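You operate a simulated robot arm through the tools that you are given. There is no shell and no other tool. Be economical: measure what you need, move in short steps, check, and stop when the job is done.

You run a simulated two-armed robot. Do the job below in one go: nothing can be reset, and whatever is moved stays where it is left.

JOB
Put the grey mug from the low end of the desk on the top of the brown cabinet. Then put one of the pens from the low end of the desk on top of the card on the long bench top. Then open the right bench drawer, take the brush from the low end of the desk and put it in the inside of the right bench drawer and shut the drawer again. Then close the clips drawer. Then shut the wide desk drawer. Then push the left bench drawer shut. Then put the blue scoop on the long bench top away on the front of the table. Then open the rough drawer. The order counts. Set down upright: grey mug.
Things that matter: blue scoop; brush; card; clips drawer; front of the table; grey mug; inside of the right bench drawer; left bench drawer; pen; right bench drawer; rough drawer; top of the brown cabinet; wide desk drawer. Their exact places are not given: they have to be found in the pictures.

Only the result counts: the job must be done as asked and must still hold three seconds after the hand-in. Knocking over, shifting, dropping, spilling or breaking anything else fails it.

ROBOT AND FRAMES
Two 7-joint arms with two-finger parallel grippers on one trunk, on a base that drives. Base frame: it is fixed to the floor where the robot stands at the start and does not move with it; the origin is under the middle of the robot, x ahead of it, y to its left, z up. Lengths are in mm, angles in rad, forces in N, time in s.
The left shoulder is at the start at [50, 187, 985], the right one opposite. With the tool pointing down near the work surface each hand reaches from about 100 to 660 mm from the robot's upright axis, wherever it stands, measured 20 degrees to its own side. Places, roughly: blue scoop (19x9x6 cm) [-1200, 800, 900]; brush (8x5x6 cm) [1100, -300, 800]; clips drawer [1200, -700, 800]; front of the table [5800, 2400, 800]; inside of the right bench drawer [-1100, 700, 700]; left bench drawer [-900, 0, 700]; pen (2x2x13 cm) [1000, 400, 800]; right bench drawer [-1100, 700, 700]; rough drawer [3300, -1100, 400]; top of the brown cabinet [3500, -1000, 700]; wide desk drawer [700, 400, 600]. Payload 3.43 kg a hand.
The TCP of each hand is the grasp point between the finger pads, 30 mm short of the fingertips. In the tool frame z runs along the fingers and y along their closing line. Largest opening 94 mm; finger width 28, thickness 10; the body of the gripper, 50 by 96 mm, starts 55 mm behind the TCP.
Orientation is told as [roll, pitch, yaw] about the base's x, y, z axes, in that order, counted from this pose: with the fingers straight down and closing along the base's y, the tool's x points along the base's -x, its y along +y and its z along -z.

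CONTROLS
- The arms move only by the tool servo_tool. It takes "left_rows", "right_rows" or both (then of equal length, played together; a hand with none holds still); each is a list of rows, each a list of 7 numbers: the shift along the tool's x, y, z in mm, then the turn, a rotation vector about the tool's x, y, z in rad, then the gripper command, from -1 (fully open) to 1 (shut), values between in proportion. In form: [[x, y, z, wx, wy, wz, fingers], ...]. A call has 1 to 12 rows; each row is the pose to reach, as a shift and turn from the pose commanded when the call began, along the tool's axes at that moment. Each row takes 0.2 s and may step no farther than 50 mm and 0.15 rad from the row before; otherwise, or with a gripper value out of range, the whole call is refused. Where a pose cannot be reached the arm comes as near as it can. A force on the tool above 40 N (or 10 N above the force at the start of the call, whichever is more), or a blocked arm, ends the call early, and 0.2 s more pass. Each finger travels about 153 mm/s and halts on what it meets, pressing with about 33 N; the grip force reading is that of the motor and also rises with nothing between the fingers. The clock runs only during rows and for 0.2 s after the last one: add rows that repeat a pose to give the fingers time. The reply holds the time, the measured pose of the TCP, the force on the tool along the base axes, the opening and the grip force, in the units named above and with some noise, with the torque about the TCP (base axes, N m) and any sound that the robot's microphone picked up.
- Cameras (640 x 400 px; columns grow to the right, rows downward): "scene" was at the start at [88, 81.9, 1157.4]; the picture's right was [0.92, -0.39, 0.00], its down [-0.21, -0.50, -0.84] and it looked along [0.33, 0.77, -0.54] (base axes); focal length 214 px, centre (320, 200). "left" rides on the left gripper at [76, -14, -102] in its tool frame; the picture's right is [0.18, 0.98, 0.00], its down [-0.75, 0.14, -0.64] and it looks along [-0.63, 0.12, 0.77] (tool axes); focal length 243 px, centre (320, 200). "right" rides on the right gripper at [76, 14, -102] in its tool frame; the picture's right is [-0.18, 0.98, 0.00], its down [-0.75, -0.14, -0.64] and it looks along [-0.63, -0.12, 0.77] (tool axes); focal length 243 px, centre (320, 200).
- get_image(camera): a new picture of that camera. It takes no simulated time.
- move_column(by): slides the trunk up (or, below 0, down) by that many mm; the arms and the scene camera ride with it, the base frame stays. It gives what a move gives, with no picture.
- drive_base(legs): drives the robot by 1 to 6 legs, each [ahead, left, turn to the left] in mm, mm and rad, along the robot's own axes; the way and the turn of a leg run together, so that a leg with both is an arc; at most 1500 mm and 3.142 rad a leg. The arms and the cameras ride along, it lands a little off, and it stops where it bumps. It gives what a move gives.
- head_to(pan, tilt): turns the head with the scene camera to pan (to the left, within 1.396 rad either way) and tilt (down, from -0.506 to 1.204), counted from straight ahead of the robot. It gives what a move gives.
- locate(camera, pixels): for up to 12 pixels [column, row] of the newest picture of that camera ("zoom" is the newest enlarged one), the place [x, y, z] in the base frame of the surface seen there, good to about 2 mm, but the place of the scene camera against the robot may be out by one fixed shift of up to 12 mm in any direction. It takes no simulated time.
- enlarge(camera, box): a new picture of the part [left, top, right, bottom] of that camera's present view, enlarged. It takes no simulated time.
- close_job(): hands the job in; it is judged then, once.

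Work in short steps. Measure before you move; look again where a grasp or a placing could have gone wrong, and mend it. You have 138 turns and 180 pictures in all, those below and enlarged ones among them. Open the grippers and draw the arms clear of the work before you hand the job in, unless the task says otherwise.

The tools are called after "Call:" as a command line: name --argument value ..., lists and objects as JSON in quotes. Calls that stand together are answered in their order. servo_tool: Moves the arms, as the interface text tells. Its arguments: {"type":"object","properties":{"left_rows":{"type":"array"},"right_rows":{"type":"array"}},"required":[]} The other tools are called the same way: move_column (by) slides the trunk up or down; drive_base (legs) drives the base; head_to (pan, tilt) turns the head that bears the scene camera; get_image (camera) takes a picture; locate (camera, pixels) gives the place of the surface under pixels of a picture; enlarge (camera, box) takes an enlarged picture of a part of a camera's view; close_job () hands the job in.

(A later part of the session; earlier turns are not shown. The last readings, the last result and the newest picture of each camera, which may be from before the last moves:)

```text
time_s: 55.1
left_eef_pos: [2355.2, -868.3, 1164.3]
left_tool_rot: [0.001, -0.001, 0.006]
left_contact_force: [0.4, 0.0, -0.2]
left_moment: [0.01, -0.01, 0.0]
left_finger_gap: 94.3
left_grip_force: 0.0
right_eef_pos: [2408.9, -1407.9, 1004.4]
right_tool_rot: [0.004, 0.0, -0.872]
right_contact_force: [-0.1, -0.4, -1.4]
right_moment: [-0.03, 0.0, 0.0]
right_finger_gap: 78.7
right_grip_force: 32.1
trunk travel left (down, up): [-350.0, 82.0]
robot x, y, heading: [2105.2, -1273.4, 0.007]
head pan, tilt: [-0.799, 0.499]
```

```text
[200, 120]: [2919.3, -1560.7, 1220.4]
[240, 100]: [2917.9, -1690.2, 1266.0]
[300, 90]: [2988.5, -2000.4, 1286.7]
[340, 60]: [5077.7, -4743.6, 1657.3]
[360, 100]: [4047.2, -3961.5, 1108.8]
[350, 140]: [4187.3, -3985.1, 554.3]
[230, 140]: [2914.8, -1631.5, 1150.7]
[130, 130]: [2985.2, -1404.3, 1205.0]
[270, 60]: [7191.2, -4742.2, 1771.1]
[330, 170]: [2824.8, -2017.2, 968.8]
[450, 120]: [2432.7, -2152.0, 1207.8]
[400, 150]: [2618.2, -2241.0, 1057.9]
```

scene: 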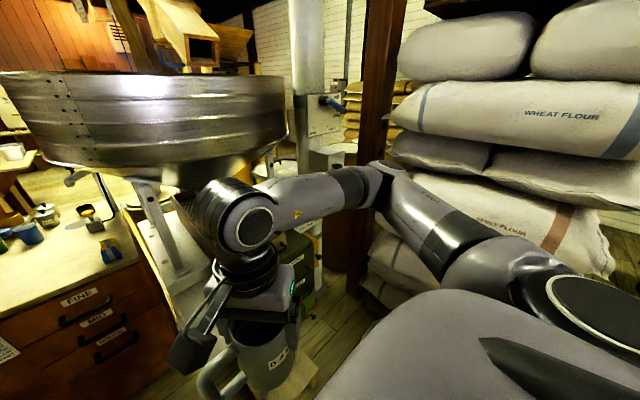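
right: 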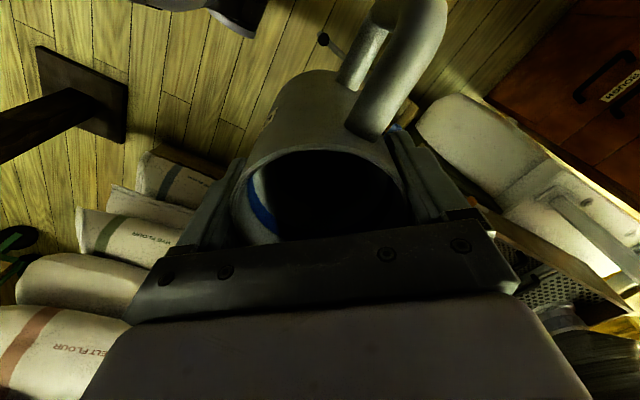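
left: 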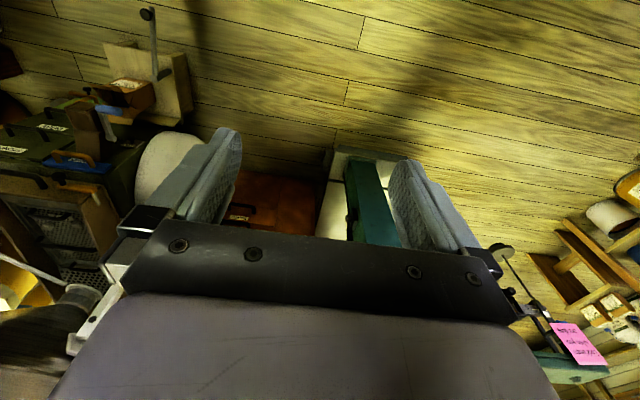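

Nothing on the right is near. I look straight down in front of the base and at the scale.

Call:
head_to --pan 0.15 --tilt 1.0

Call:
get_image --camera "scene"

Call:
head_to --pan 1.39 --tilt 0.9

Call:
get_image --camera "scene"

```text
time_s: 56.3
left_eef_pos: [2355.3, -866.9, 1163.6]
left_tool_rot: [0.001, 0.0, 0.006]
left_contact_force: [-0.9, 0.2, 0.8]
left_moment: [0.01, 0.0, 0.02]
left_finger_gap: 93.9
left_grip_force: 0.0
right_eef_pos: [2409.4, -1407.9, 1003.3]
right_tool_rot: [0.004, 0.0, -0.873]
right_contact_force: [-0.4, -0.1, -1.0]
right_moment: [-0.03, 0.0, 0.0]
right_finger_gap: 79.0
right_grip_force: 32.7
trunk travel left (down, up): [-350.0, 82.0]
robot x, y, heading: [2102.0, -1274.4, 0.005]
head pan, tilt: [0.15, 1.0]
```

```text
147 pictures are left
```

scene: 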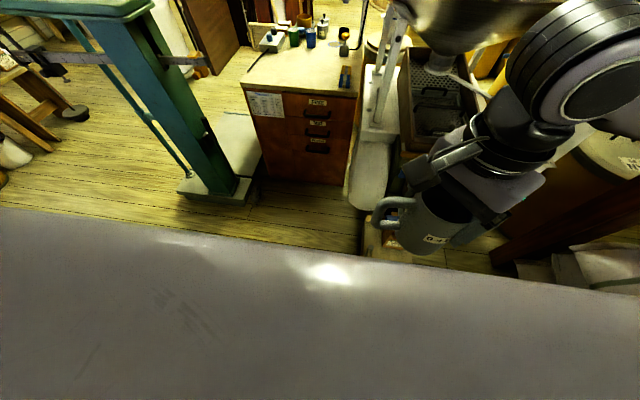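

```text
time_s: 57.7
left_eef_pos: [2356.1, -868.2, 1164.9]
left_tool_rot: [0.0, -0.002, 0.006]
left_contact_force: [0.1, -0.7, 0.6]
left_moment: [-0.02, 0.02, 0.0]
left_finger_gap: 94.2
left_grip_force: 0.1
right_eef_pos: [2410.6, -1407.0, 1004.2]
right_tool_rot: [0.002, 0.0, -0.873]
right_contact_force: [0.3, -0.3, -0.7]
right_moment: [-0.05, 0.04, 0.01]
right_finger_gap: 78.8
right_grip_force: 33.1
trunk travel left (down, up): [-350.0, 82.0]
robot x, y, heading: [2103.4, -1272.2, 0.005]
head pan, tilt: [1.389, 0.901]
```

```text
146 pictures are left
```

scene: 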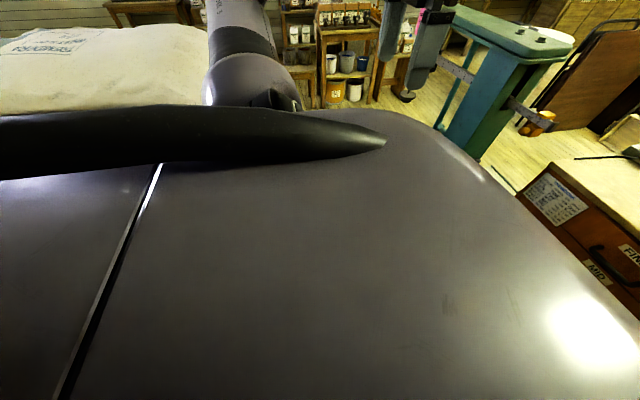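

I measure the sack next to the left upper arm and the scale.

Call:
locate --camera "scene" --pixels '[[100, 60], [180, 90], [10, 60], [190, 40], [235, 60], [245, 90], [460, 60], [540, 40], [470, 150], [205, 70]]'

```text
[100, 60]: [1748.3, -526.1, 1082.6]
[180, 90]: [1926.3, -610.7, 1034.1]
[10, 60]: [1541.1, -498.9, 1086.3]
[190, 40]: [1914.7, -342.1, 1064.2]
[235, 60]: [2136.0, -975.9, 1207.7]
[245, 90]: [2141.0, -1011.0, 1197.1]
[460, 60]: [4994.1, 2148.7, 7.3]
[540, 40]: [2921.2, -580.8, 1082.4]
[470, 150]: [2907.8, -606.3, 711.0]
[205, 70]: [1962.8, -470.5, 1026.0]
```

Nothing obviously touches; sack rack near the right elbow is the likely cause. I shift 70 mm left, then ahead 200.

Call:
drive_base --legs '[[0, 70, 0], [200, 0, 0]]'

Call:
head_to --pan -1.39 --tilt 0.6

Call:
get_image --camera "scene"

```text
time_s: 59.4
left_eef_pos: [2402.7, -799.2, 1163.8]
left_tool_rot: [0.001, 0.0, 0.0]
left_contact_force: [-0.2, 0.1, -0.5]
left_moment: [0.01, -0.03, 0.03]
left_finger_gap: 94.0
left_grip_force: 0.0
right_eef_pos: [2451.6, -1341.1, 1004.7]
right_tool_rot: [0.004, -0.002, -0.885]
right_contact_force: [-0.5, 0.2, -1.8]
right_moment: [-0.03, -0.06, 0.02]
right_finger_gap: 79.1
right_grip_force: 32.8
trunk travel left (down, up): [-350.0, 82.0]
robot x, y, heading: [2152.0, -1201.2, -0.007]
head pan, tilt: [1.389, 0.901]
stopped in leg 2: the robot was blocked; the commanded pose is now the measured one
```

```text
time_s: 61.8
left_eef_pos: [2403.9, -798.9, 1163.3]
left_tool_rot: [-0.003, 0.001, -0.001]
left_contact_force: [-0.4, 0.5, 0.5]
left_moment: [0.02, -0.02, 0.01]
left_finger_gap: 93.8
left_grip_force: 0.0
right_eef_pos: [2453.8, -1338.9, 1003.6]
right_tool_rot: [0.005, 0.001, -0.884]
right_contact_force: [0.7, -0.9, -0.2]
right_moment: [-0.03, 0.0, 0.02]
right_finger_gap: 79.0
right_grip_force: 32.9
trunk travel left (down, up): [-350.0, 82.0]
robot x, y, heading: [2148.7, -1206.0, -0.001]
head pan, tilt: [-1.389, 0.6]
```

```text
145 pictures are left
```

scene: 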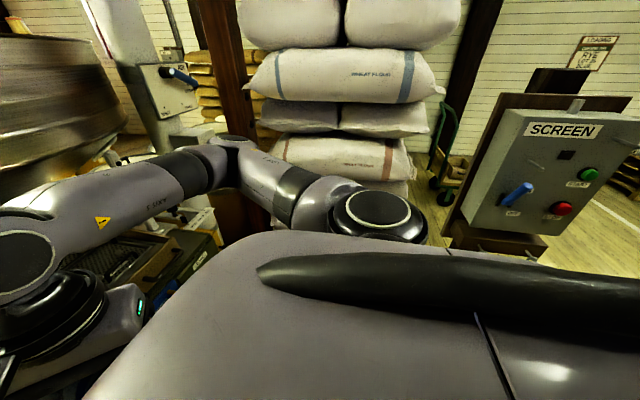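

It advanced 46 mm more. I measure the elbow, post and panel in this view.

Call:
locate --camera "scene" --pixels '[[550, 180], [480, 240], [230, 155], [225, 60], [215, 190], [300, 110], [230, 210], [440, 230], [490, 190], [100, 240]]'

```text
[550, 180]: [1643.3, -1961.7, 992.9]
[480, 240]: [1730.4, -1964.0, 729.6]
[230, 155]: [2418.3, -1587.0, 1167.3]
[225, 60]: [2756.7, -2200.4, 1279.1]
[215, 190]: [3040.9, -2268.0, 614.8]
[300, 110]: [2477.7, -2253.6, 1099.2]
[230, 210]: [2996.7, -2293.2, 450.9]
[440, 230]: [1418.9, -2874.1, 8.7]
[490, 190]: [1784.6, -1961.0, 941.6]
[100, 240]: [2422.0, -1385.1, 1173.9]
```

Arms are clear, so the base must meet something low. I check the left-hand view of the floor ahead.

Call:
get_image --camera "left"

Call:
locate --camera "left" --pixels '[[120, 60], [150, 15], [160, 75], [190, 60], [190, 110], [340, 150], [250, 100], [200, 20], [60, 20], [100, 50]]'

```text
144 pictures are left
```

left: 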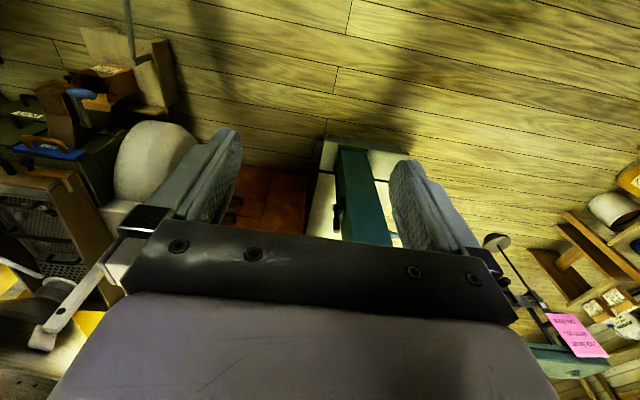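

```text
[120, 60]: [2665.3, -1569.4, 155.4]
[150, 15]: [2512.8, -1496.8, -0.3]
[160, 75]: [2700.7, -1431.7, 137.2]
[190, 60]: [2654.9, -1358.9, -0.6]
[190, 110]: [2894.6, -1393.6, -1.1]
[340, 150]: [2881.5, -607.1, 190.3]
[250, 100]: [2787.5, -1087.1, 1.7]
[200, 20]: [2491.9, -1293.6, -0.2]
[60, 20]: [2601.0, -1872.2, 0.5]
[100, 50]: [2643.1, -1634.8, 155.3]
```

A rod stands up from the stool at (128,25); I measure it.

Call:
locate --camera "left" --pixels '[[126, 5], [128, 15], [129, 25], [131, 45], [134, 60], [145, 60]]'

Call:
get_image --camera "right"

```text
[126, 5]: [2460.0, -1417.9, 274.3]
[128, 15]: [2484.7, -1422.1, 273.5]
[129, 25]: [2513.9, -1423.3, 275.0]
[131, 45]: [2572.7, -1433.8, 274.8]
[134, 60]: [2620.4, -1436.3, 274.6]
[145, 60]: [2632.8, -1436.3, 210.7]
```

```text
143 pictures are left
```

right: 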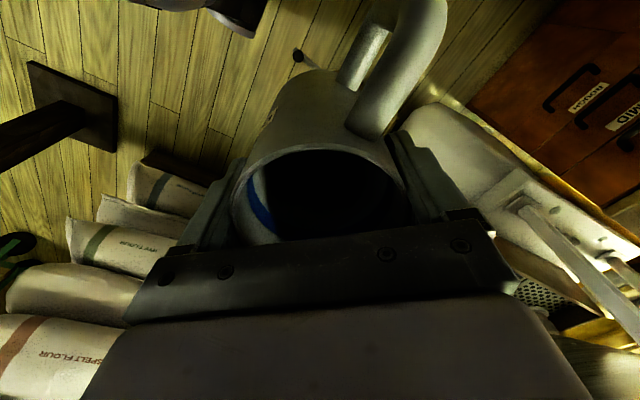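

A horizontal lever at z≈275, y≈−1420 sticks out of the stool to x≈2430: the base bumped it. I back off, move left 200 and look at the gap between scale and chute.

Call:
drive_base --legs '[[-60, 0, 0], [0, 100, 0]]'

Call:
head_to --pan 0.0 --tilt 0.7

Call:
get_image --camera "scene"

Call:
get_image --camera "left"

```text
time_s: 63.6
left_eef_pos: [2345.2, -696.5, 1162.5]
left_tool_rot: [-0.002, 0.002, -0.002]
left_contact_force: [-0.3, 0.2, 0.3]
left_moment: [-0.04, 0.04, 0.01]
left_finger_gap: 94.0
left_grip_force: 0.1
right_eef_pos: [2393.9, -1238.4, 1003.2]
right_tool_rot: [0.001, -0.002, -0.883]
right_contact_force: [-0.7, 0.5, -2.0]
right_moment: [-0.05, 0.02, -0.03]
right_finger_gap: 78.8
right_grip_force: 33.2
trunk travel left (down, up): [-350.0, 82.0]
robot x, y, heading: [2087.5, -1106.1, -0.001]
head pan, tilt: [-1.389, 0.6]
```

```text
time_s: 65.1
left_eef_pos: [2345.2, -697.4, 1163.5]
left_tool_rot: [-0.001, 0.001, -0.001]
left_contact_force: [-0.3, 0.0, -0.5]
left_moment: [0.0, 0.01, -0.01]
left_finger_gap: 93.8
left_grip_force: 0.0
right_eef_pos: [2394.0, -1237.6, 1002.8]
right_tool_rot: [0.004, 0.0, -0.884]
right_contact_force: [0.5, 0.2, -1.6]
right_moment: [-0.03, 0.02, -0.01]
right_finger_gap: 78.8
right_grip_force: 32.9
trunk travel left (down, up): [-350.0, 82.0]
robot x, y, heading: [2086.8, -1100.1, -0.001]
head pan, tilt: [0.0, 0.7]
```

```text
142 pictures are left
```

scene: 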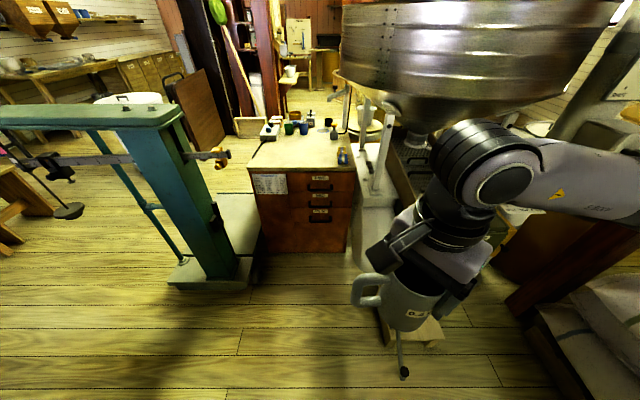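

```text
141 pictures are left
```

left: 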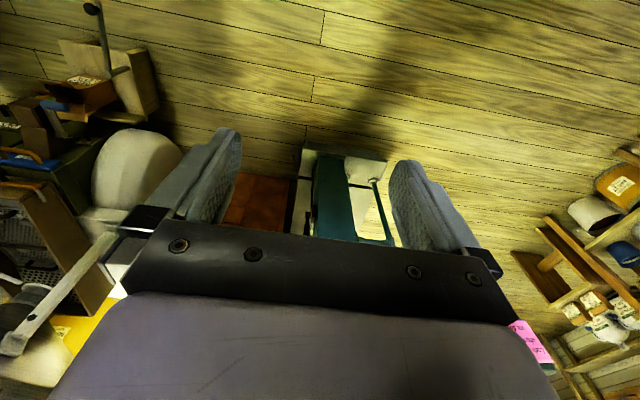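

I measure platform, cabinet, chute and lever tip.

Call:
locate --camera "scene" --pixels '[[252, 285], [262, 235], [168, 280], [252, 170], [350, 172], [362, 262], [404, 372], [400, 345], [280, 135], [335, 135], [343, 157], [300, 155]]'

Call:
enlarge --camera "scene" --box '[230, 90, 390, 210]'

```text
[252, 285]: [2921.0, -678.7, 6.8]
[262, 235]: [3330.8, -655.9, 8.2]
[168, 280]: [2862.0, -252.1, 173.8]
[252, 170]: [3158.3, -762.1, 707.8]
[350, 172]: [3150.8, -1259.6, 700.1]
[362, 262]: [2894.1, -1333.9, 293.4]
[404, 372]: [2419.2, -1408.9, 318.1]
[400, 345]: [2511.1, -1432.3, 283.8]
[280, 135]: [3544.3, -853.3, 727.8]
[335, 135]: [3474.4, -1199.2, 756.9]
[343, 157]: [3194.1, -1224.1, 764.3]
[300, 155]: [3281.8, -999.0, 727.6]
```

```text
3.33 times, centred on (310, 150) of scene
```

zoom: 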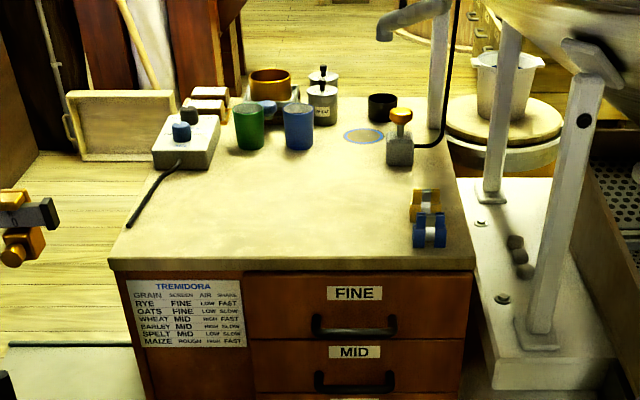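

The base appears round, radius ≈325; the gap between platform (y −679) and chute (y −1334) fits at y≈−975. To keep the right elbow under the hopper rim and the left hand above the scale, I raise/retract the left hand and then lower the trunk.

Call:
servo_tool --left_rows '[[20, -20, -40, 0, 0, 0, -1], [40, -40, -80, 0, 0, 0, -1], [60, -60, -120, 0, 0, 0, -1], [80, -80, -150, 0, 0, 0, -1], [100, -90, -180, 0, 0, 0, -1]]'

Call:
move_column --by -120

Call:
drive_base --legs '[[0, 130, 0], [400, 0, 0]]'

Call:
get_image --camera "scene"

```text
time_s: 66.3
left_eef_pos: [2260.4, -796.3, 1312.3]
left_tool_rot: [-0.002, -0.001, -0.002]
left_contact_force: [-0.7, 0.2, -0.7]
left_moment: [0.0, -0.01, 0.0]
left_finger_gap: 93.9
left_grip_force: 0.2
left hand out of reach, approached as far as the arm can: row 4, 5
right_eef_pos: [2394.9, -1238.9, 1003.6]
right_tool_rot: [0.005, 0.0, -0.882]
right_contact_force: [-0.3, 1.1, -2.1]
right_moment: [0.01, -0.01, -0.03]
right_finger_gap: 78.9
right_grip_force: 32.7
trunk travel left (down, up): [-350.0, 82.0]
robot x, y, heading: [2086.5, -1100.0, -0.002]
head pan, tilt: [0.0, 0.7]
```

```text
time_s: 67.8
left_eef_pos: [2261.0, -795.3, 1192.9]
left_tool_rot: [-0.002, -0.001, -0.001]
left_contact_force: [0.2, -0.1, 0.1]
left_moment: [0.0, -0.01, 0.0]
left_finger_gap: 94.1
left_grip_force: 0.0
right_eef_pos: [2396.0, -1238.0, 883.4]
right_tool_rot: [0.004, 0.002, -0.882]
right_contact_force: [0.2, -0.1, -1.5]
right_moment: [-0.03, -0.01, -0.03]
right_finger_gap: 78.7
right_grip_force: 32.5
trunk travel left (down, up): [-230.0, 202.0]
robot x, y, heading: [2088.7, -1102.0, -0.006]
head pan, tilt: [0.0, 0.7]
```

```text
time_s: 69.0
left_eef_pos: [2261.1, -736.4, 1192.7]
left_tool_rot: [-0.001, 0.002, 0.006]
left_contact_force: [0.1, 0.0, -0.5]
left_moment: [0.03, -0.01, 0.0]
left_finger_gap: 93.6
left_grip_force: 0.1
right_eef_pos: [2399.0, -1176.6, 883.3]
right_tool_rot: [0.0, -0.001, -0.877]
right_contact_force: [0.0, 0.4, -1.4]
right_moment: [-0.02, -0.01, -0.01]
right_finger_gap: 78.9
right_grip_force: 33.2
trunk travel left (down, up): [-230.0, 202.0]
robot x, y, heading: [2092.5, -1045.5, 0.006]
head pan, tilt: [0.0, 0.7]
stopped in leg 1: the robot was blocked; the commanded pose is now the measured one
```

```text
139 pictures are left
```

scene: 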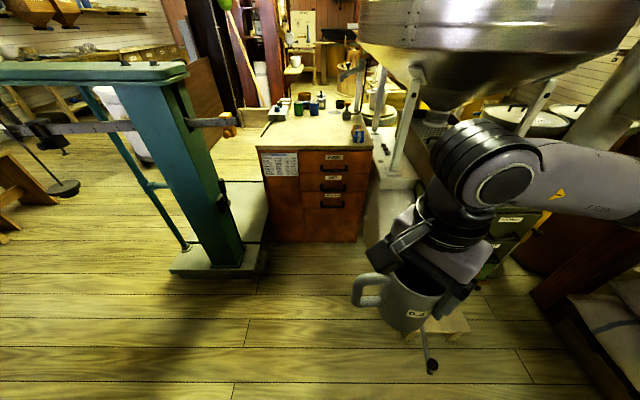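

Blocked by the desk corner (round base radius ≈325 confirmed). I move off it, go ahead at y≈−1055, then shift left to −975.

Call:
drive_base --legs '[[0, -12, 0], [300, 0, 0], [0, 85, 0], [230, 0, 0]]'

Call:
get_image --camera "scene"

```text
time_s: 73.5
left_eef_pos: [2799.4, -661.3, 1191.2]
left_tool_rot: [-0.001, -0.001, 0.004]
left_contact_force: [-0.2, 0.8, 0.2]
left_moment: [-0.03, 0.05, 0.04]
left_finger_gap: 94.4
left_grip_force: 0.1
right_eef_pos: [2933.9, -1102.5, 883.6]
right_tool_rot: [0.001, 0.0, -0.88]
right_contact_force: [-0.3, -0.1, -1.4]
right_moment: [-0.04, -0.01, -0.01]
right_finger_gap: 78.4
right_grip_force: 33.1
trunk travel left (down, up): [-230.0, 202.0]
robot x, y, heading: [2630.0, -969.6, 0.0]
head pan, tilt: [0.0, 0.7]
```

```text
138 pictures are left
```

scene: 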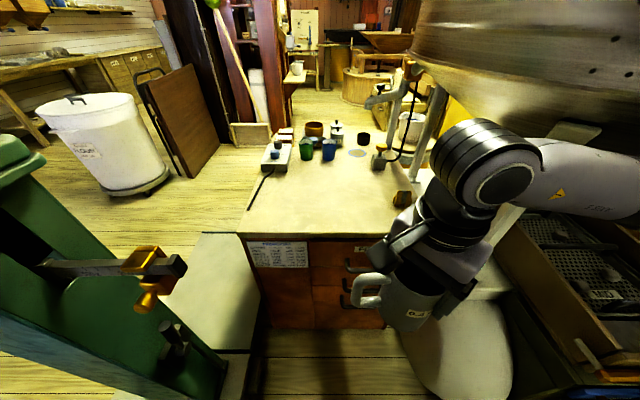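

I extend the mug over the cabinet front to about (3215,−1010), still at z 883 (bottom ≈797).

Call:
servo_tool --right_rows '[[-15, 39, 0, 0, 0, 0, 1], [-31, 79, 0, 0, 0, 0, 1], [-46, 118, 0, 0, 0, 0, 1], [-62, 157, 0, 0, 0, 0, 1], [-77, 196, 0, 0, 0, 0, 1], [-93, 236, 0, 0, 0, 0, 1], [-108, 275, 0, 0, 0, 0, 1]]'

Call:
get_image --camera "scene"

Call:
get_image --camera "right"

```text
time_s: 75.0
left_eef_pos: [2798.2, -660.2, 1190.9]
left_tool_rot: [-0.002, 0.0, 0.003]
left_contact_force: [0.7, 0.0, -0.9]
left_moment: [-0.02, -0.01, 0.01]
left_finger_gap: 94.0
left_grip_force: 0.1
right_eef_pos: [3215.4, -1006.1, 882.4]
right_tool_rot: [0.004, -0.004, -0.878]
right_contact_force: [0.4, 0.1, -1.4]
right_moment: [-0.04, 0.02, -0.01]
right_finger_gap: 78.9
right_grip_force: 33.3
trunk travel left (down, up): [-230.0, 202.0]
robot x, y, heading: [2631.2, -969.1, 0.004]
head pan, tilt: [0.0, 0.7]
```

```text
137 pictures are left
```

scene: 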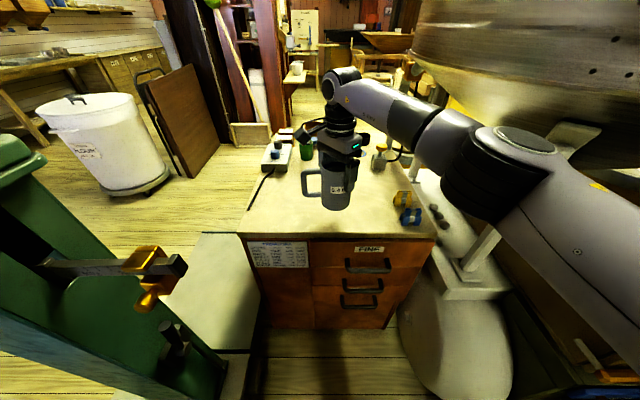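

```text
136 pictures are left
```

right: 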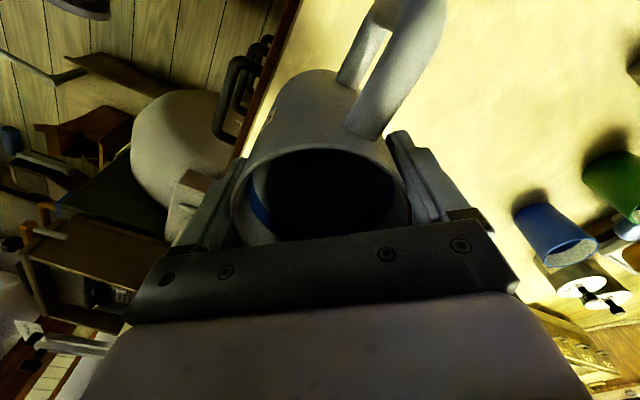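

I measure the top surface and front edge with the hand camera.

Call:
locate --camera "right" --pixels '[[480, 100], [520, 200], [300, 40], [250, 120], [460, 60]]'

```text
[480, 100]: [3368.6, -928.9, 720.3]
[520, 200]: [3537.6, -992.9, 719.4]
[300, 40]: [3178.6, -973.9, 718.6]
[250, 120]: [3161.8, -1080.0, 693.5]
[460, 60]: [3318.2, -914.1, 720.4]
```

Top surface at 720; the mug's bottom is ≈93 below TCP. I go 20 mm further in and descend to about 815.

Call:
servo_tool --right_rows '[[-13, 15, 0, 0, 0, 0, 1], [-13, 15, 30, 0, 0, 0, 1], [-13, 15, 50, 0, 0, 0, 1], [-13, 15, 62, 0, 0, 0, 1], [-13, 15, 66, 0, 0, 0, 1], [-13, 15, 66, 0, 0, 0, 1]]'

Call:
get_image --camera "scene"

```text
time_s: 76.5
left_eef_pos: [2797.8, -660.8, 1192.7]
left_tool_rot: [-0.001, 0.001, 0.003]
left_contact_force: [0.3, -0.4, 0.4]
left_moment: [0.02, -0.01, 0.0]
left_finger_gap: 93.9
left_grip_force: 0.1
right_eef_pos: [3228.9, -1013.2, 818.4]
right_tool_rot: [0.003, -0.003, -0.878]
right_contact_force: [1.0, 0.5, -0.8]
right_moment: [-0.02, 0.02, -0.04]
right_finger_gap: 78.8
right_grip_force: 33.5
right hand out of reach, approached as far as the arm can: row 1, 2, 3, 4, 5, 6
trunk travel left (down, up): [-230.0, 202.0]
robot x, y, heading: [2628.8, -961.2, 0.0]
head pan, tilt: [0.0, 0.7]
```

```text
135 pictures are left
```

scene: 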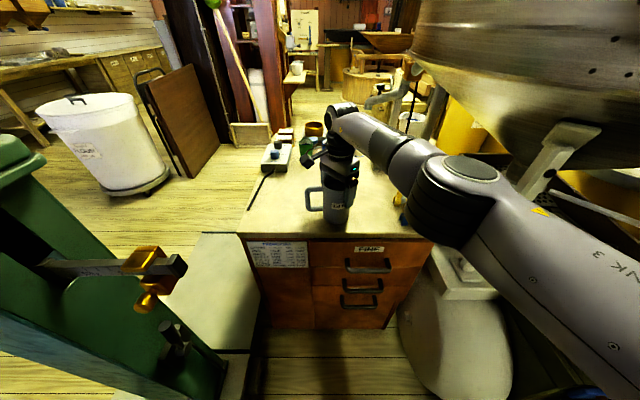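

Near the surface. I lower in small 2 mm steps watching the force.

Call:
servo_tool --right_rows '[[1, -2, 2, 0, 0, 0, 1], [1, -2, 4, 0, 0, 0, 1], [1, -2, 6, 0, 0, 0, 1], [1, -2, 8, 0, 0, 0, 1]]'

Call:
enlarge --camera "scene" --box '[260, 110, 420, 250]'

```text
time_s: 77.5
left_eef_pos: [2795.7, -661.6, 1192.7]
left_tool_rot: [-0.002, -0.001, 0.005]
left_contact_force: [0.2, 0.5, -0.2]
left_moment: [-0.01, -0.02, -0.03]
left_finger_gap: 94.0
left_grip_force: 0.1
right_eef_pos: [3227.3, -1013.0, 814.8]
right_tool_rot: [0.009, -0.005, -0.88]
right_contact_force: [2.4, -2.3, 27.8]
right_moment: [-0.17, 0.75, -0.02]
right_finger_gap: 78.8
right_grip_force: 33.0
trunk travel left (down, up): [-230.0, 202.0]
robot x, y, heading: [2629.6, -970.9, 0.002]
head pan, tilt: [0.0, 0.7]
```

```text
2.86 times, centred on (340, 180) of scene
```

zoom: 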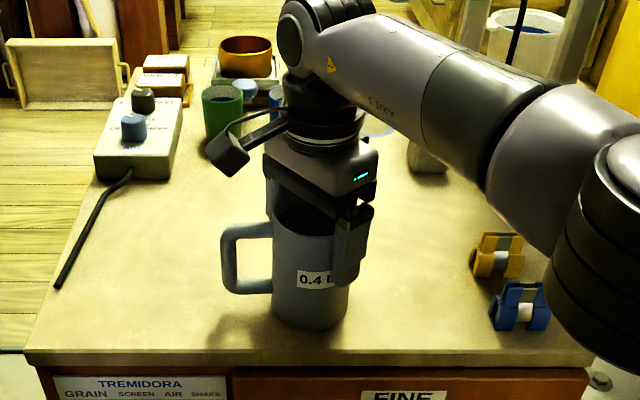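

Contact (28 N). I relieve slightly, open and rise 75 mm.

Call:
servo_tool --right_rows '[[0, 0, -3, 0, 0, 0, 1], [0, 0, -3, 0, 0, 0, -1], [0, 0, -3, 0, 0, 0, -1], [0, 0, -3, 0, 0, 0, -1], [0, 0, -25, 0, 0, 0, -1], [0, 0, -50, 0, 0, 0, -1], [0, 0, -75, 0, 0, 0, -1]]'

Call:
get_image --camera "right"

```text
time_s: 79.0
left_eef_pos: [2796.4, -661.7, 1192.3]
left_tool_rot: [-0.001, -0.001, 0.002]
left_contact_force: [0.2, 0.7, -0.4]
left_moment: [0.0, -0.01, -0.01]
left_finger_gap: 93.9
left_grip_force: 0.1
right_eef_pos: [3225.3, -1014.4, 887.9]
right_tool_rot: [0.002, -0.001, -0.88]
right_contact_force: [-0.6, 0.0, 0.4]
right_moment: [0.05, 0.0, 0.0]
right_finger_gap: 94.2
right_grip_force: 0.1
trunk travel left (down, up): [-230.0, 202.0]
robot x, y, heading: [2626.5, -965.6, 0.0]
head pan, tilt: [0.0, 0.7]
```

```text
133 pictures are left
```

right: 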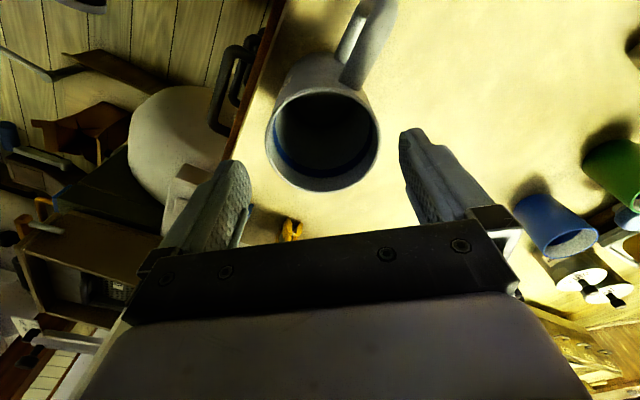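

The mug stands on the cabinet. I retract the hand and drive back out along the same path.

Call:
servo_tool --right_rows '[[0, 0, -25, 0, 0, 0, -1], [15, -39, -25, 0, 0, 0, -1], [31, -79, -25, 0, 0, 0, -1], [46, -118, -25, 0, 0, 0, -1], [62, -157, -25, 0, 0, 0, -1], [77, -196, -25, 0, 0, 0, -1], [93, -236, -25, 0, 0, 0, -1], [108, -275, -25, 0, 0, 0, -1]]'

Call:
get_image --camera "scene"

Call:
drive_base --legs '[[-240, 0, 0], [0, -90, 0], [-300, 0, 0], [0, -190, 0], [-1000, 0, 0], [-1200, 0, 0]]'

```text
time_s: 81.0
left_eef_pos: [2797.9, -661.2, 1191.4]
left_tool_rot: [-0.002, 0.0, 0.003]
left_contact_force: [-0.3, 0.6, -0.6]
left_moment: [0.01, 0.05, 0.03]
left_finger_gap: 93.9
left_grip_force: 0.0
right_eef_pos: [3208.6, -1004.4, 946.1]
right_tool_rot: [-0.006, 0.013, -0.941]
right_contact_force: [-0.4, -0.1, 0.5]
right_moment: [0.01, 0.02, 0.02]
right_finger_gap: 93.6
right_grip_force: 0.2
right hand out of reach, approached as far as the arm can: row 1, 2, 3, 4, 5, 6, 7, 8
trunk travel left (down, up): [-230.0, 202.0]
robot x, y, heading: [2627.4, -966.5, 0.004]
head pan, tilt: [0.0, 0.7]
stopped in row 8 (right hand): the arm was blocked; the commanded pose is now the measured one
```

```text
132 pictures are left
```

scene: 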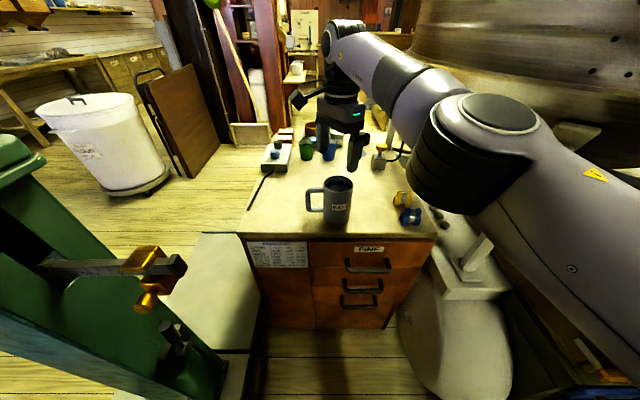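

```text
time_s: 96.9
left_eef_pos: [56.8, -894.6, 1191.7]
left_tool_rot: [-0.003, 0.001, -0.049]
left_contact_force: [-0.2, 0.1, -0.4]
left_moment: [-0.02, 0.01, 0.03]
left_finger_gap: 94.1
left_grip_force: 0.1
right_eef_pos: [448.8, -1257.8, 947.2]
right_tool_rot: [-0.006, 0.014, -0.992]
right_contact_force: [0.5, -0.3, 0.7]
right_moment: [-0.03, 0.01, 0.04]
right_finger_gap: 94.2
right_grip_force: 0.0
trunk travel left (down, up): [-230.0, 202.0]
robot x, y, heading: [-129.5, -1191.3, -0.048]
head pan, tilt: [0.0, 0.7]
```

The arm had been blocked on its first row yet the drive back went well; the mug stood upright in the picture. I now retract the right hand here in the open and turn it back to yaw 0.

Call:
servo_tool --right_rows '[[8, -35, 0, 0, 0, -0.12, -1], [16, -70, 0, 0, 0, -0.24, -1], [24, -105, 0, 0, 0, -0.36, -1], [32, -140, 0, 0, 0, -0.48, -1], [40, -175, 0, 0, 0, -0.6, -1], [48, -210, 0, 0, 0, -0.72, -1], [56, -245, 0, 0, 0, -0.84, -1], [64, -281, 0, 0, 0, -0.96, -1]]'

Call:
get_image --camera "scene"

```text
time_s: 98.9
left_eef_pos: [56.9, -894.9, 1191.8]
left_tool_rot: [0.0, 0.002, -0.048]
left_contact_force: [-0.9, -0.4, 0.5]
left_moment: [0.0, 0.0, 0.01]
left_finger_gap: 93.8
left_grip_force: 0.0
right_eef_pos: [408.4, -1268.1, 1047.1]
right_tool_rot: [-0.006, 0.077, -0.093]
right_contact_force: [-0.1, 0.2, 0.1]
right_moment: [0.01, -0.02, 0.03]
right_finger_gap: 93.8
right_grip_force: 0.1
right hand out of reach, approached as far as the arm can: row 1, 2, 3, 4, 5, 6, 7, 8
trunk travel left (down, up): [-230.0, 202.0]
robot x, y, heading: [-129.5, -1191.4, -0.053]
head pan, tilt: [0.0, 0.7]
stopped in row 8 (right hand): the arm was blocked; the commanded pose is now the measured one
```

```text
131 pictures are left
```

scene: 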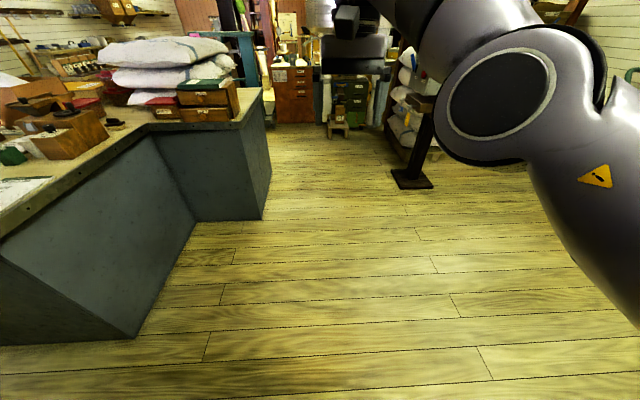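

The elbow sits awkwardly in front of the head. I move the hand to the right and down to unwind it.

Call:
servo_tool --right_rows '[[0, -45, 15, 0, 0, 0, -1], [0, -90, 30, 0, 0, 0, -1], [0, -135, 45, 0, 0, 0, -1], [0, -180, 60, 0, 0, 0, -1], [0, -225, 75, 0, 0, 0, -1], [0, -260, 90, 0, 0, 0, -1]]'

Call:
get_image --camera "scene"

```text
time_s: 100.3
left_eef_pos: [57.3, -894.6, 1191.8]
left_tool_rot: [-0.001, 0.001, -0.049]
left_contact_force: [0.1, -0.1, 0.0]
left_moment: [0.0, -0.01, 0.03]
left_finger_gap: 94.0
left_grip_force: 0.1
right_eef_pos: [378.5, -1524.4, 956.6]
right_tool_rot: [-0.006, 0.074, -0.087]
right_contact_force: [-0.3, -0.7, 0.1]
right_moment: [0.0, 0.02, -0.02]
right_finger_gap: 94.2
right_grip_force: 0.1
trunk travel left (down, up): [-230.0, 202.0]
robot x, y, heading: [-130.7, -1190.5, -0.05]
head pan, tilt: [0.0, 0.7]
```

```text
130 pictures are left
```

scene: 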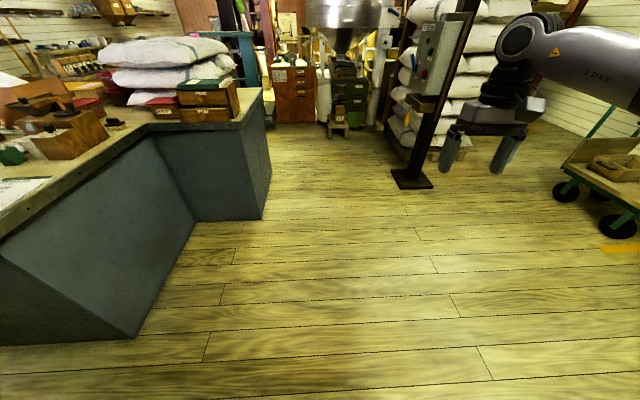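

Unwound. I enlarge the desk from this side to find the pens and the brush.

Call:
enlarge --camera "scene" --box '[0, 70, 160, 220]'

Call:
head_to --pan 0.7 --tilt 0.45

Call:
get_image --camera "scene"

Call:
enlarge --camera "scene" --box '[250, 80, 450, 205]'

```text
2.67 times, centred on (80, 145) of scene
```

zoom: 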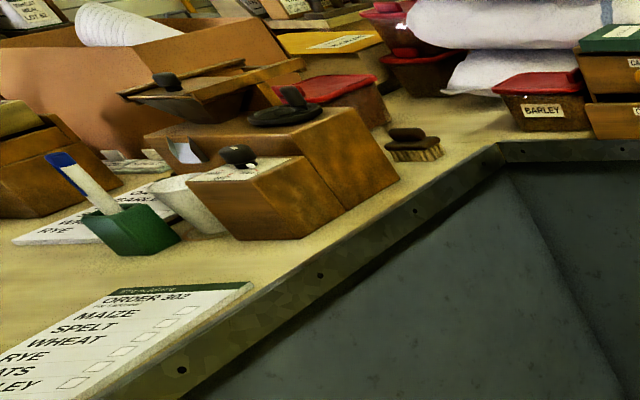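

```text
time_s: 101.4
left_eef_pos: [56.6, -894.3, 1191.1]
left_tool_rot: [-0.003, 0.001, -0.048]
left_contact_force: [0.4, -0.5, 0.0]
left_moment: [0.04, 0.01, 0.02]
left_finger_gap: 93.8
left_grip_force: 0.1
right_eef_pos: [378.8, -1521.6, 955.1]
right_tool_rot: [-0.005, 0.077, -0.089]
right_contact_force: [0.6, -0.3, 0.1]
right_moment: [0.01, 0.02, -0.02]
right_finger_gap: 93.8
right_grip_force: 0.0
trunk travel left (down, up): [-230.0, 202.0]
robot x, y, heading: [-126.5, -1189.0, -0.054]
head pan, tilt: [0.7, 0.45]
```

```text
128 pictures are left
```

scene: 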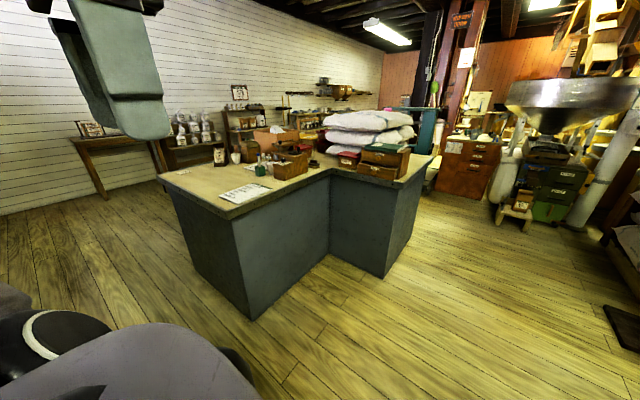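

```text
3.20 times, centred on (350, 142) of scene
```

zoom: 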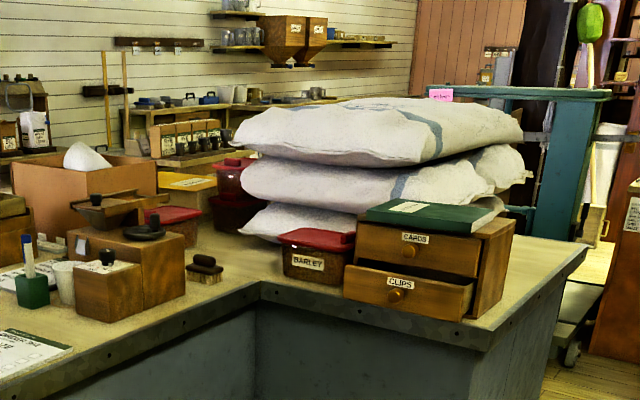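

The brush lies beside the BARLEY box; pens in the green block. I locate these points to choose an approach from the desk's right side.

Call:
locate --camera "zoom" --pixels '[[28, 250], [32, 295], [65, 290], [108, 290], [145, 285], [205, 262], [200, 278], [395, 297], [355, 290], [470, 300], [260, 295], [185, 250]]'

```text
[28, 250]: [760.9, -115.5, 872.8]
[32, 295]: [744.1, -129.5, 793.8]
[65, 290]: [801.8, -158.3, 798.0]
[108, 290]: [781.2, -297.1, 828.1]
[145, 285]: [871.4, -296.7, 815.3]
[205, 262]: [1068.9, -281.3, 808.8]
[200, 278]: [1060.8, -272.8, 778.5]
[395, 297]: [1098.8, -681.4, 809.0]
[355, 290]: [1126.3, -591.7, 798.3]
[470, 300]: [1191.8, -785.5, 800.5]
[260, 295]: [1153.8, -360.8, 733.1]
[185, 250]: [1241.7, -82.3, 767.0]
```

I drive back left in front of the low end; path at x≈−127 stays clear of the desk.

Call:
drive_base --legs '[[0, 0, 0.052], [0, 1090, 0]]'

Call:
head_to --pan 0.0 --tilt 0.6

Call:
get_image --camera "scene"

```text
time_s: 107.4
left_eef_pos: [33.9, 204.2, 1192.0]
left_tool_rot: [-0.002, -0.002, 0.008]
left_contact_force: [-0.2, -0.2, -0.5]
left_moment: [0.01, 0.0, -0.02]
left_finger_gap: 94.1
left_grip_force: 0.0
right_eef_pos: [391.4, -405.1, 954.9]
right_tool_rot: [-0.004, 0.074, -0.029]
right_contact_force: [-0.3, 0.1, 0.0]
right_moment: [-0.02, 0.0, -0.01]
right_finger_gap: 93.8
right_grip_force: 0.0
trunk travel left (down, up): [-230.0, 202.0]
robot x, y, heading: [-129.0, -104.1, 0.007]
head pan, tilt: [0.7, 0.45]
```

```text
time_s: 108.4
left_eef_pos: [35.9, 203.9, 1193.0]
left_tool_rot: [-0.003, -0.001, 0.009]
left_contact_force: [0.5, 0.7, 0.9]
left_moment: [-0.03, 0.01, 0.01]
left_finger_gap: 93.9
left_grip_force: 0.1
right_eef_pos: [391.7, -405.3, 954.6]
right_tool_rot: [-0.005, 0.075, -0.029]
right_contact_force: [-0.4, 0.3, 1.2]
right_moment: [0.04, 0.01, 0.01]
right_finger_gap: 94.0
right_grip_force: 0.1
trunk travel left (down, up): [-230.0, 202.0]
robot x, y, heading: [-130.1, -105.8, 0.004]
head pan, tilt: [0.0, 0.6]
```

```text
126 pictures are left
```

scene: 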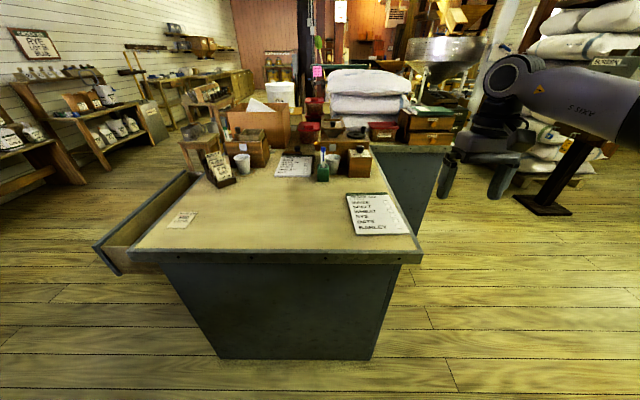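

I drive ahead 195 mm to bring the pen within a forward-pointing reach.

Call:
drive_base --legs '[[195, 0, 0]]'

Call:
servo_tool --right_rows '[[10, 30, 0, 0, -0.12, 0, -1], [25, 60, 0, 0, -0.24, 0, -1], [40, 90, 0, 0, -0.36, 0, -1], [55, 120, 0, 0, -0.48, 0, -1], [70, 150, 0, 0, -0.6, 0, -1], [85, 180, 0, 0, -0.72, 0, -1], [100, 210, 0, 0, -0.84, 0, -1], [115, 240, 0, 0, -0.96, 0, -1], [130, 270, 0, 0, -1.08, 0, -1], [145, 300, 0, 0, -1.2, 0, -1], [150, 300, 0, 0, -1.32, 0, -1], [150, 300, 0, 0, -1.45, 0, -1]]'

Call:
get_image --camera "scene"

```text
time_s: 110.0
left_eef_pos: [230.1, 203.7, 1193.0]
left_tool_rot: [-0.002, -0.001, 0.004]
left_contact_force: [0.3, 0.7, -0.6]
left_moment: [-0.02, 0.01, 0.0]
left_finger_gap: 94.0
left_grip_force: 0.1
right_eef_pos: [584.8, -405.7, 955.0]
right_tool_rot: [-0.005, 0.075, -0.033]
right_contact_force: [-0.2, 1.0, 0.4]
right_moment: [0.0, 0.03, -0.01]
right_finger_gap: 94.0
right_grip_force: 0.1
trunk travel left (down, up): [-230.0, 202.0]
robot x, y, heading: [57.7, -100.8, 0.006]
head pan, tilt: [0.0, 0.6]
```

```text
time_s: 112.6
left_eef_pos: [228.8, 204.7, 1192.7]
left_tool_rot: [-0.002, 0.0, 0.005]
left_contact_force: [-0.1, -0.2, -0.6]
left_moment: [0.05, 0.01, 0.01]
left_finger_gap: 94.2
left_grip_force: 0.0
right_eef_pos: [443.0, -98.6, 963.8]
right_tool_rot: [-0.025, -1.379, -0.01]
right_contact_force: [-0.2, -1.4, -0.7]
right_moment: [0.01, -0.01, 0.03]
right_finger_gap: 94.1
right_grip_force: 0.1
trunk travel left (down, up): [-230.0, 202.0]
robot x, y, heading: [56.3, -98.2, 0.001]
head pan, tilt: [0.0, 0.6]
```

```text
125 pictures are left
```

scene: 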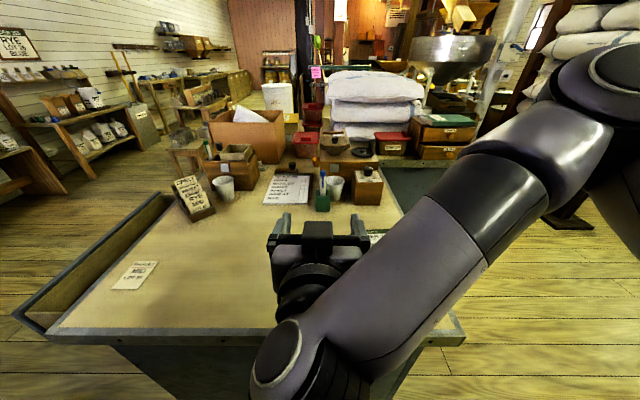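

The hand now points forward at (443,−99,964). I check the hand camera toward the pen.

Call:
get_image --camera "right"

Call:
enlarge --camera "scene" --box '[250, 140, 410, 240]'

```text
124 pictures are left
```

right: 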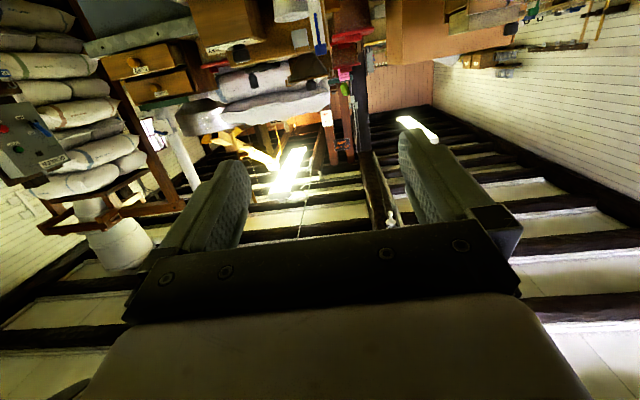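

```text
4.00 times, centred on (330, 190) of scene
```

zoom: 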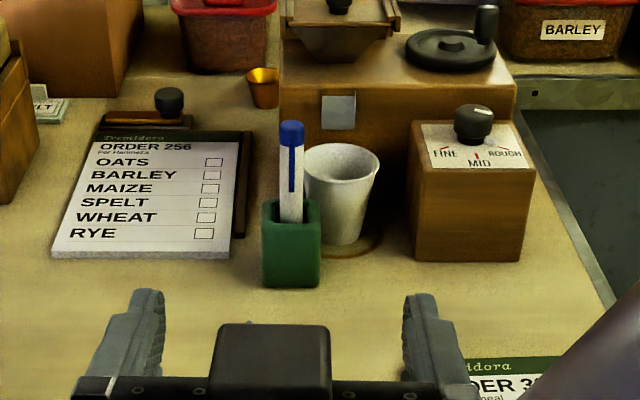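

I locate the pen in the hand view and pen/fingers in the head view.

Call:
locate --camera "right" --pixels '[[313, 5], [316, 20], [319, 35], [321, 48], [290, 10]]'

Call:
locate --camera "zoom" --pixels '[[291, 128], [290, 160], [289, 190], [280, 210], [290, 270], [343, 150], [310, 170], [365, 175], [420, 140], [290, 205]]'

```text
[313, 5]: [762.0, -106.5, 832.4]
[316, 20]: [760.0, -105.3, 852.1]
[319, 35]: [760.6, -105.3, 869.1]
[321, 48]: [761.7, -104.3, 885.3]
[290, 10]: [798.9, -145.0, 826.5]
```

```text
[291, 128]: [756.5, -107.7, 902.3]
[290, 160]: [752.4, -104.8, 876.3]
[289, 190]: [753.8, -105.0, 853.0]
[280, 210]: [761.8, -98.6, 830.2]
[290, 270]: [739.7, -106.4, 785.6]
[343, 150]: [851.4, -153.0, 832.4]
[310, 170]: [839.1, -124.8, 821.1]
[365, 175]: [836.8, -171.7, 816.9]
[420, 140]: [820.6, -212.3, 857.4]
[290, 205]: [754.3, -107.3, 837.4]
```

Pen axis is at about (768,−105), top ≈893, cup rim ≈840. I level the tool and advance the half-open fingers to (758,−105,872).

Call:
servo_tool --right_rows '[[15, -3, 40, 0, -0.1, 0, -0.2], [30, -6, 85, 0, -0.19, 0, -0.2], [30, -6, 130, 0, -0.19, 0, -0.2], [30, -6, 175, 0, -0.19, 0, -0.2], [30, -6, 220, 0, -0.19, 0, -0.2], [30, -6, 250, 0, -0.19, 0, -0.2]]'

Call:
enlarge --camera "scene" --box '[250, 140, 410, 240]'

Call:
get_image --camera "right"

```text
time_s: 114.0
left_eef_pos: [228.5, 205.2, 1191.9]
left_tool_rot: [-0.002, -0.001, 0.005]
left_contact_force: [0.0, -0.4, -0.2]
left_moment: [0.04, 0.04, -0.01]
left_finger_gap: 94.0
left_grip_force: 0.1
right_eef_pos: [684.4, -114.1, 886.1]
right_tool_rot: [-0.885, -1.562, 0.852]
right_contact_force: [0.1, 0.3, 0.2]
right_moment: [-0.01, 0.01, -0.01]
right_finger_gap: 56.4
right_grip_force: 0.0
trunk travel left (down, up): [-230.0, 202.0]
robot x, y, heading: [57.9, -101.1, 0.002]
head pan, tilt: [0.0, 0.6]
```

```text
4.00 times, centred on (330, 190) of scene
```

zoom: 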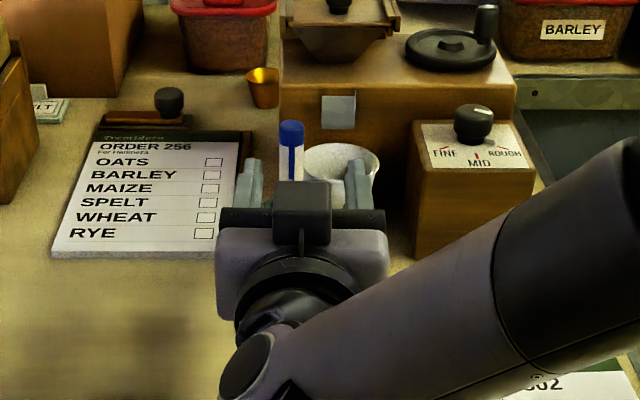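

```text
121 pictures are left
```

right: 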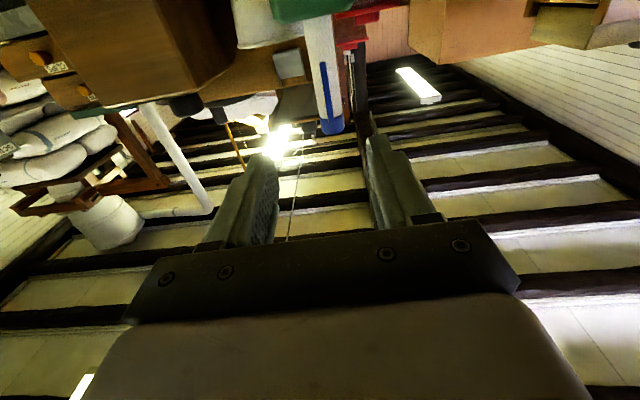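

TCP is 9 mm too far right; I shift +9 in y, down 15, and advance 74, then close.

Call:
servo_tool --right_rows '[[15, 9, 0, 0, 0, 0, -0.2], [15, 9, 30, 0, 0, 0, -0.2], [15, 9, 55, 0, 0, 0, -0.2], [15, 9, 74, 0, 0, 0, -0.2], [15, 9, 74, 0, 0, 0, -0.2]]'

Call:
enlarge --camera "scene" --box '[250, 140, 410, 240]'

Call:
get_image --camera "right"

```text
time_s: 115.2
left_eef_pos: [229.3, 204.5, 1192.9]
left_tool_rot: [-0.002, -0.001, 0.005]
left_contact_force: [0.5, -0.2, 0.2]
left_moment: [0.0, 0.0, 0.01]
left_finger_gap: 93.9
left_grip_force: 0.0
right_eef_pos: [758.7, -108.3, 869.8]
right_tool_rot: [-0.804, -1.562, 0.773]
right_contact_force: [0.2, 0.0, 0.3]
right_moment: [-0.01, 0.0, 0.02]
right_finger_gap: 56.3
right_grip_force: 0.0
trunk travel left (down, up): [-230.0, 202.0]
robot x, y, heading: [57.6, -103.0, 0.005]
head pan, tilt: [0.0, 0.6]
```

```text
4.00 times, centred on (330, 190) of scene
```

zoom: 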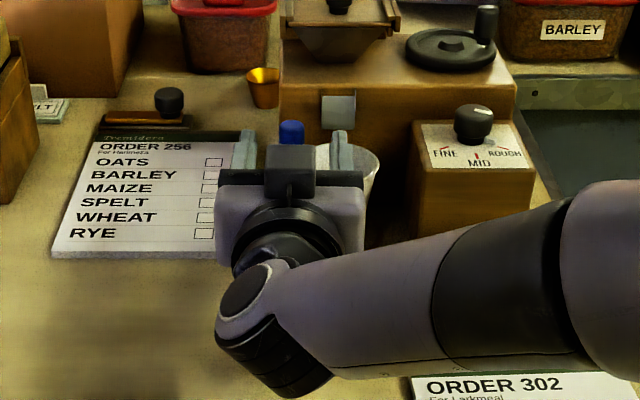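

```text
119 pictures are left
```

right: 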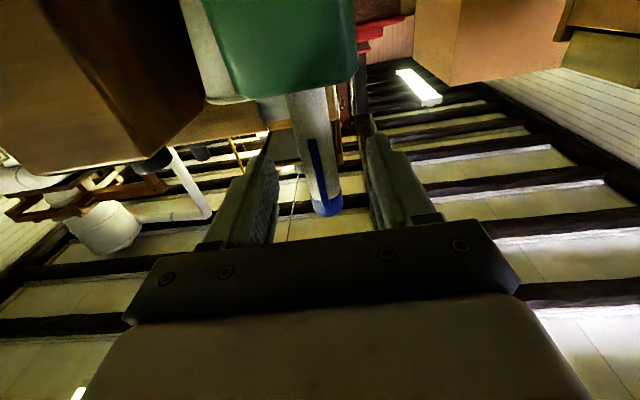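

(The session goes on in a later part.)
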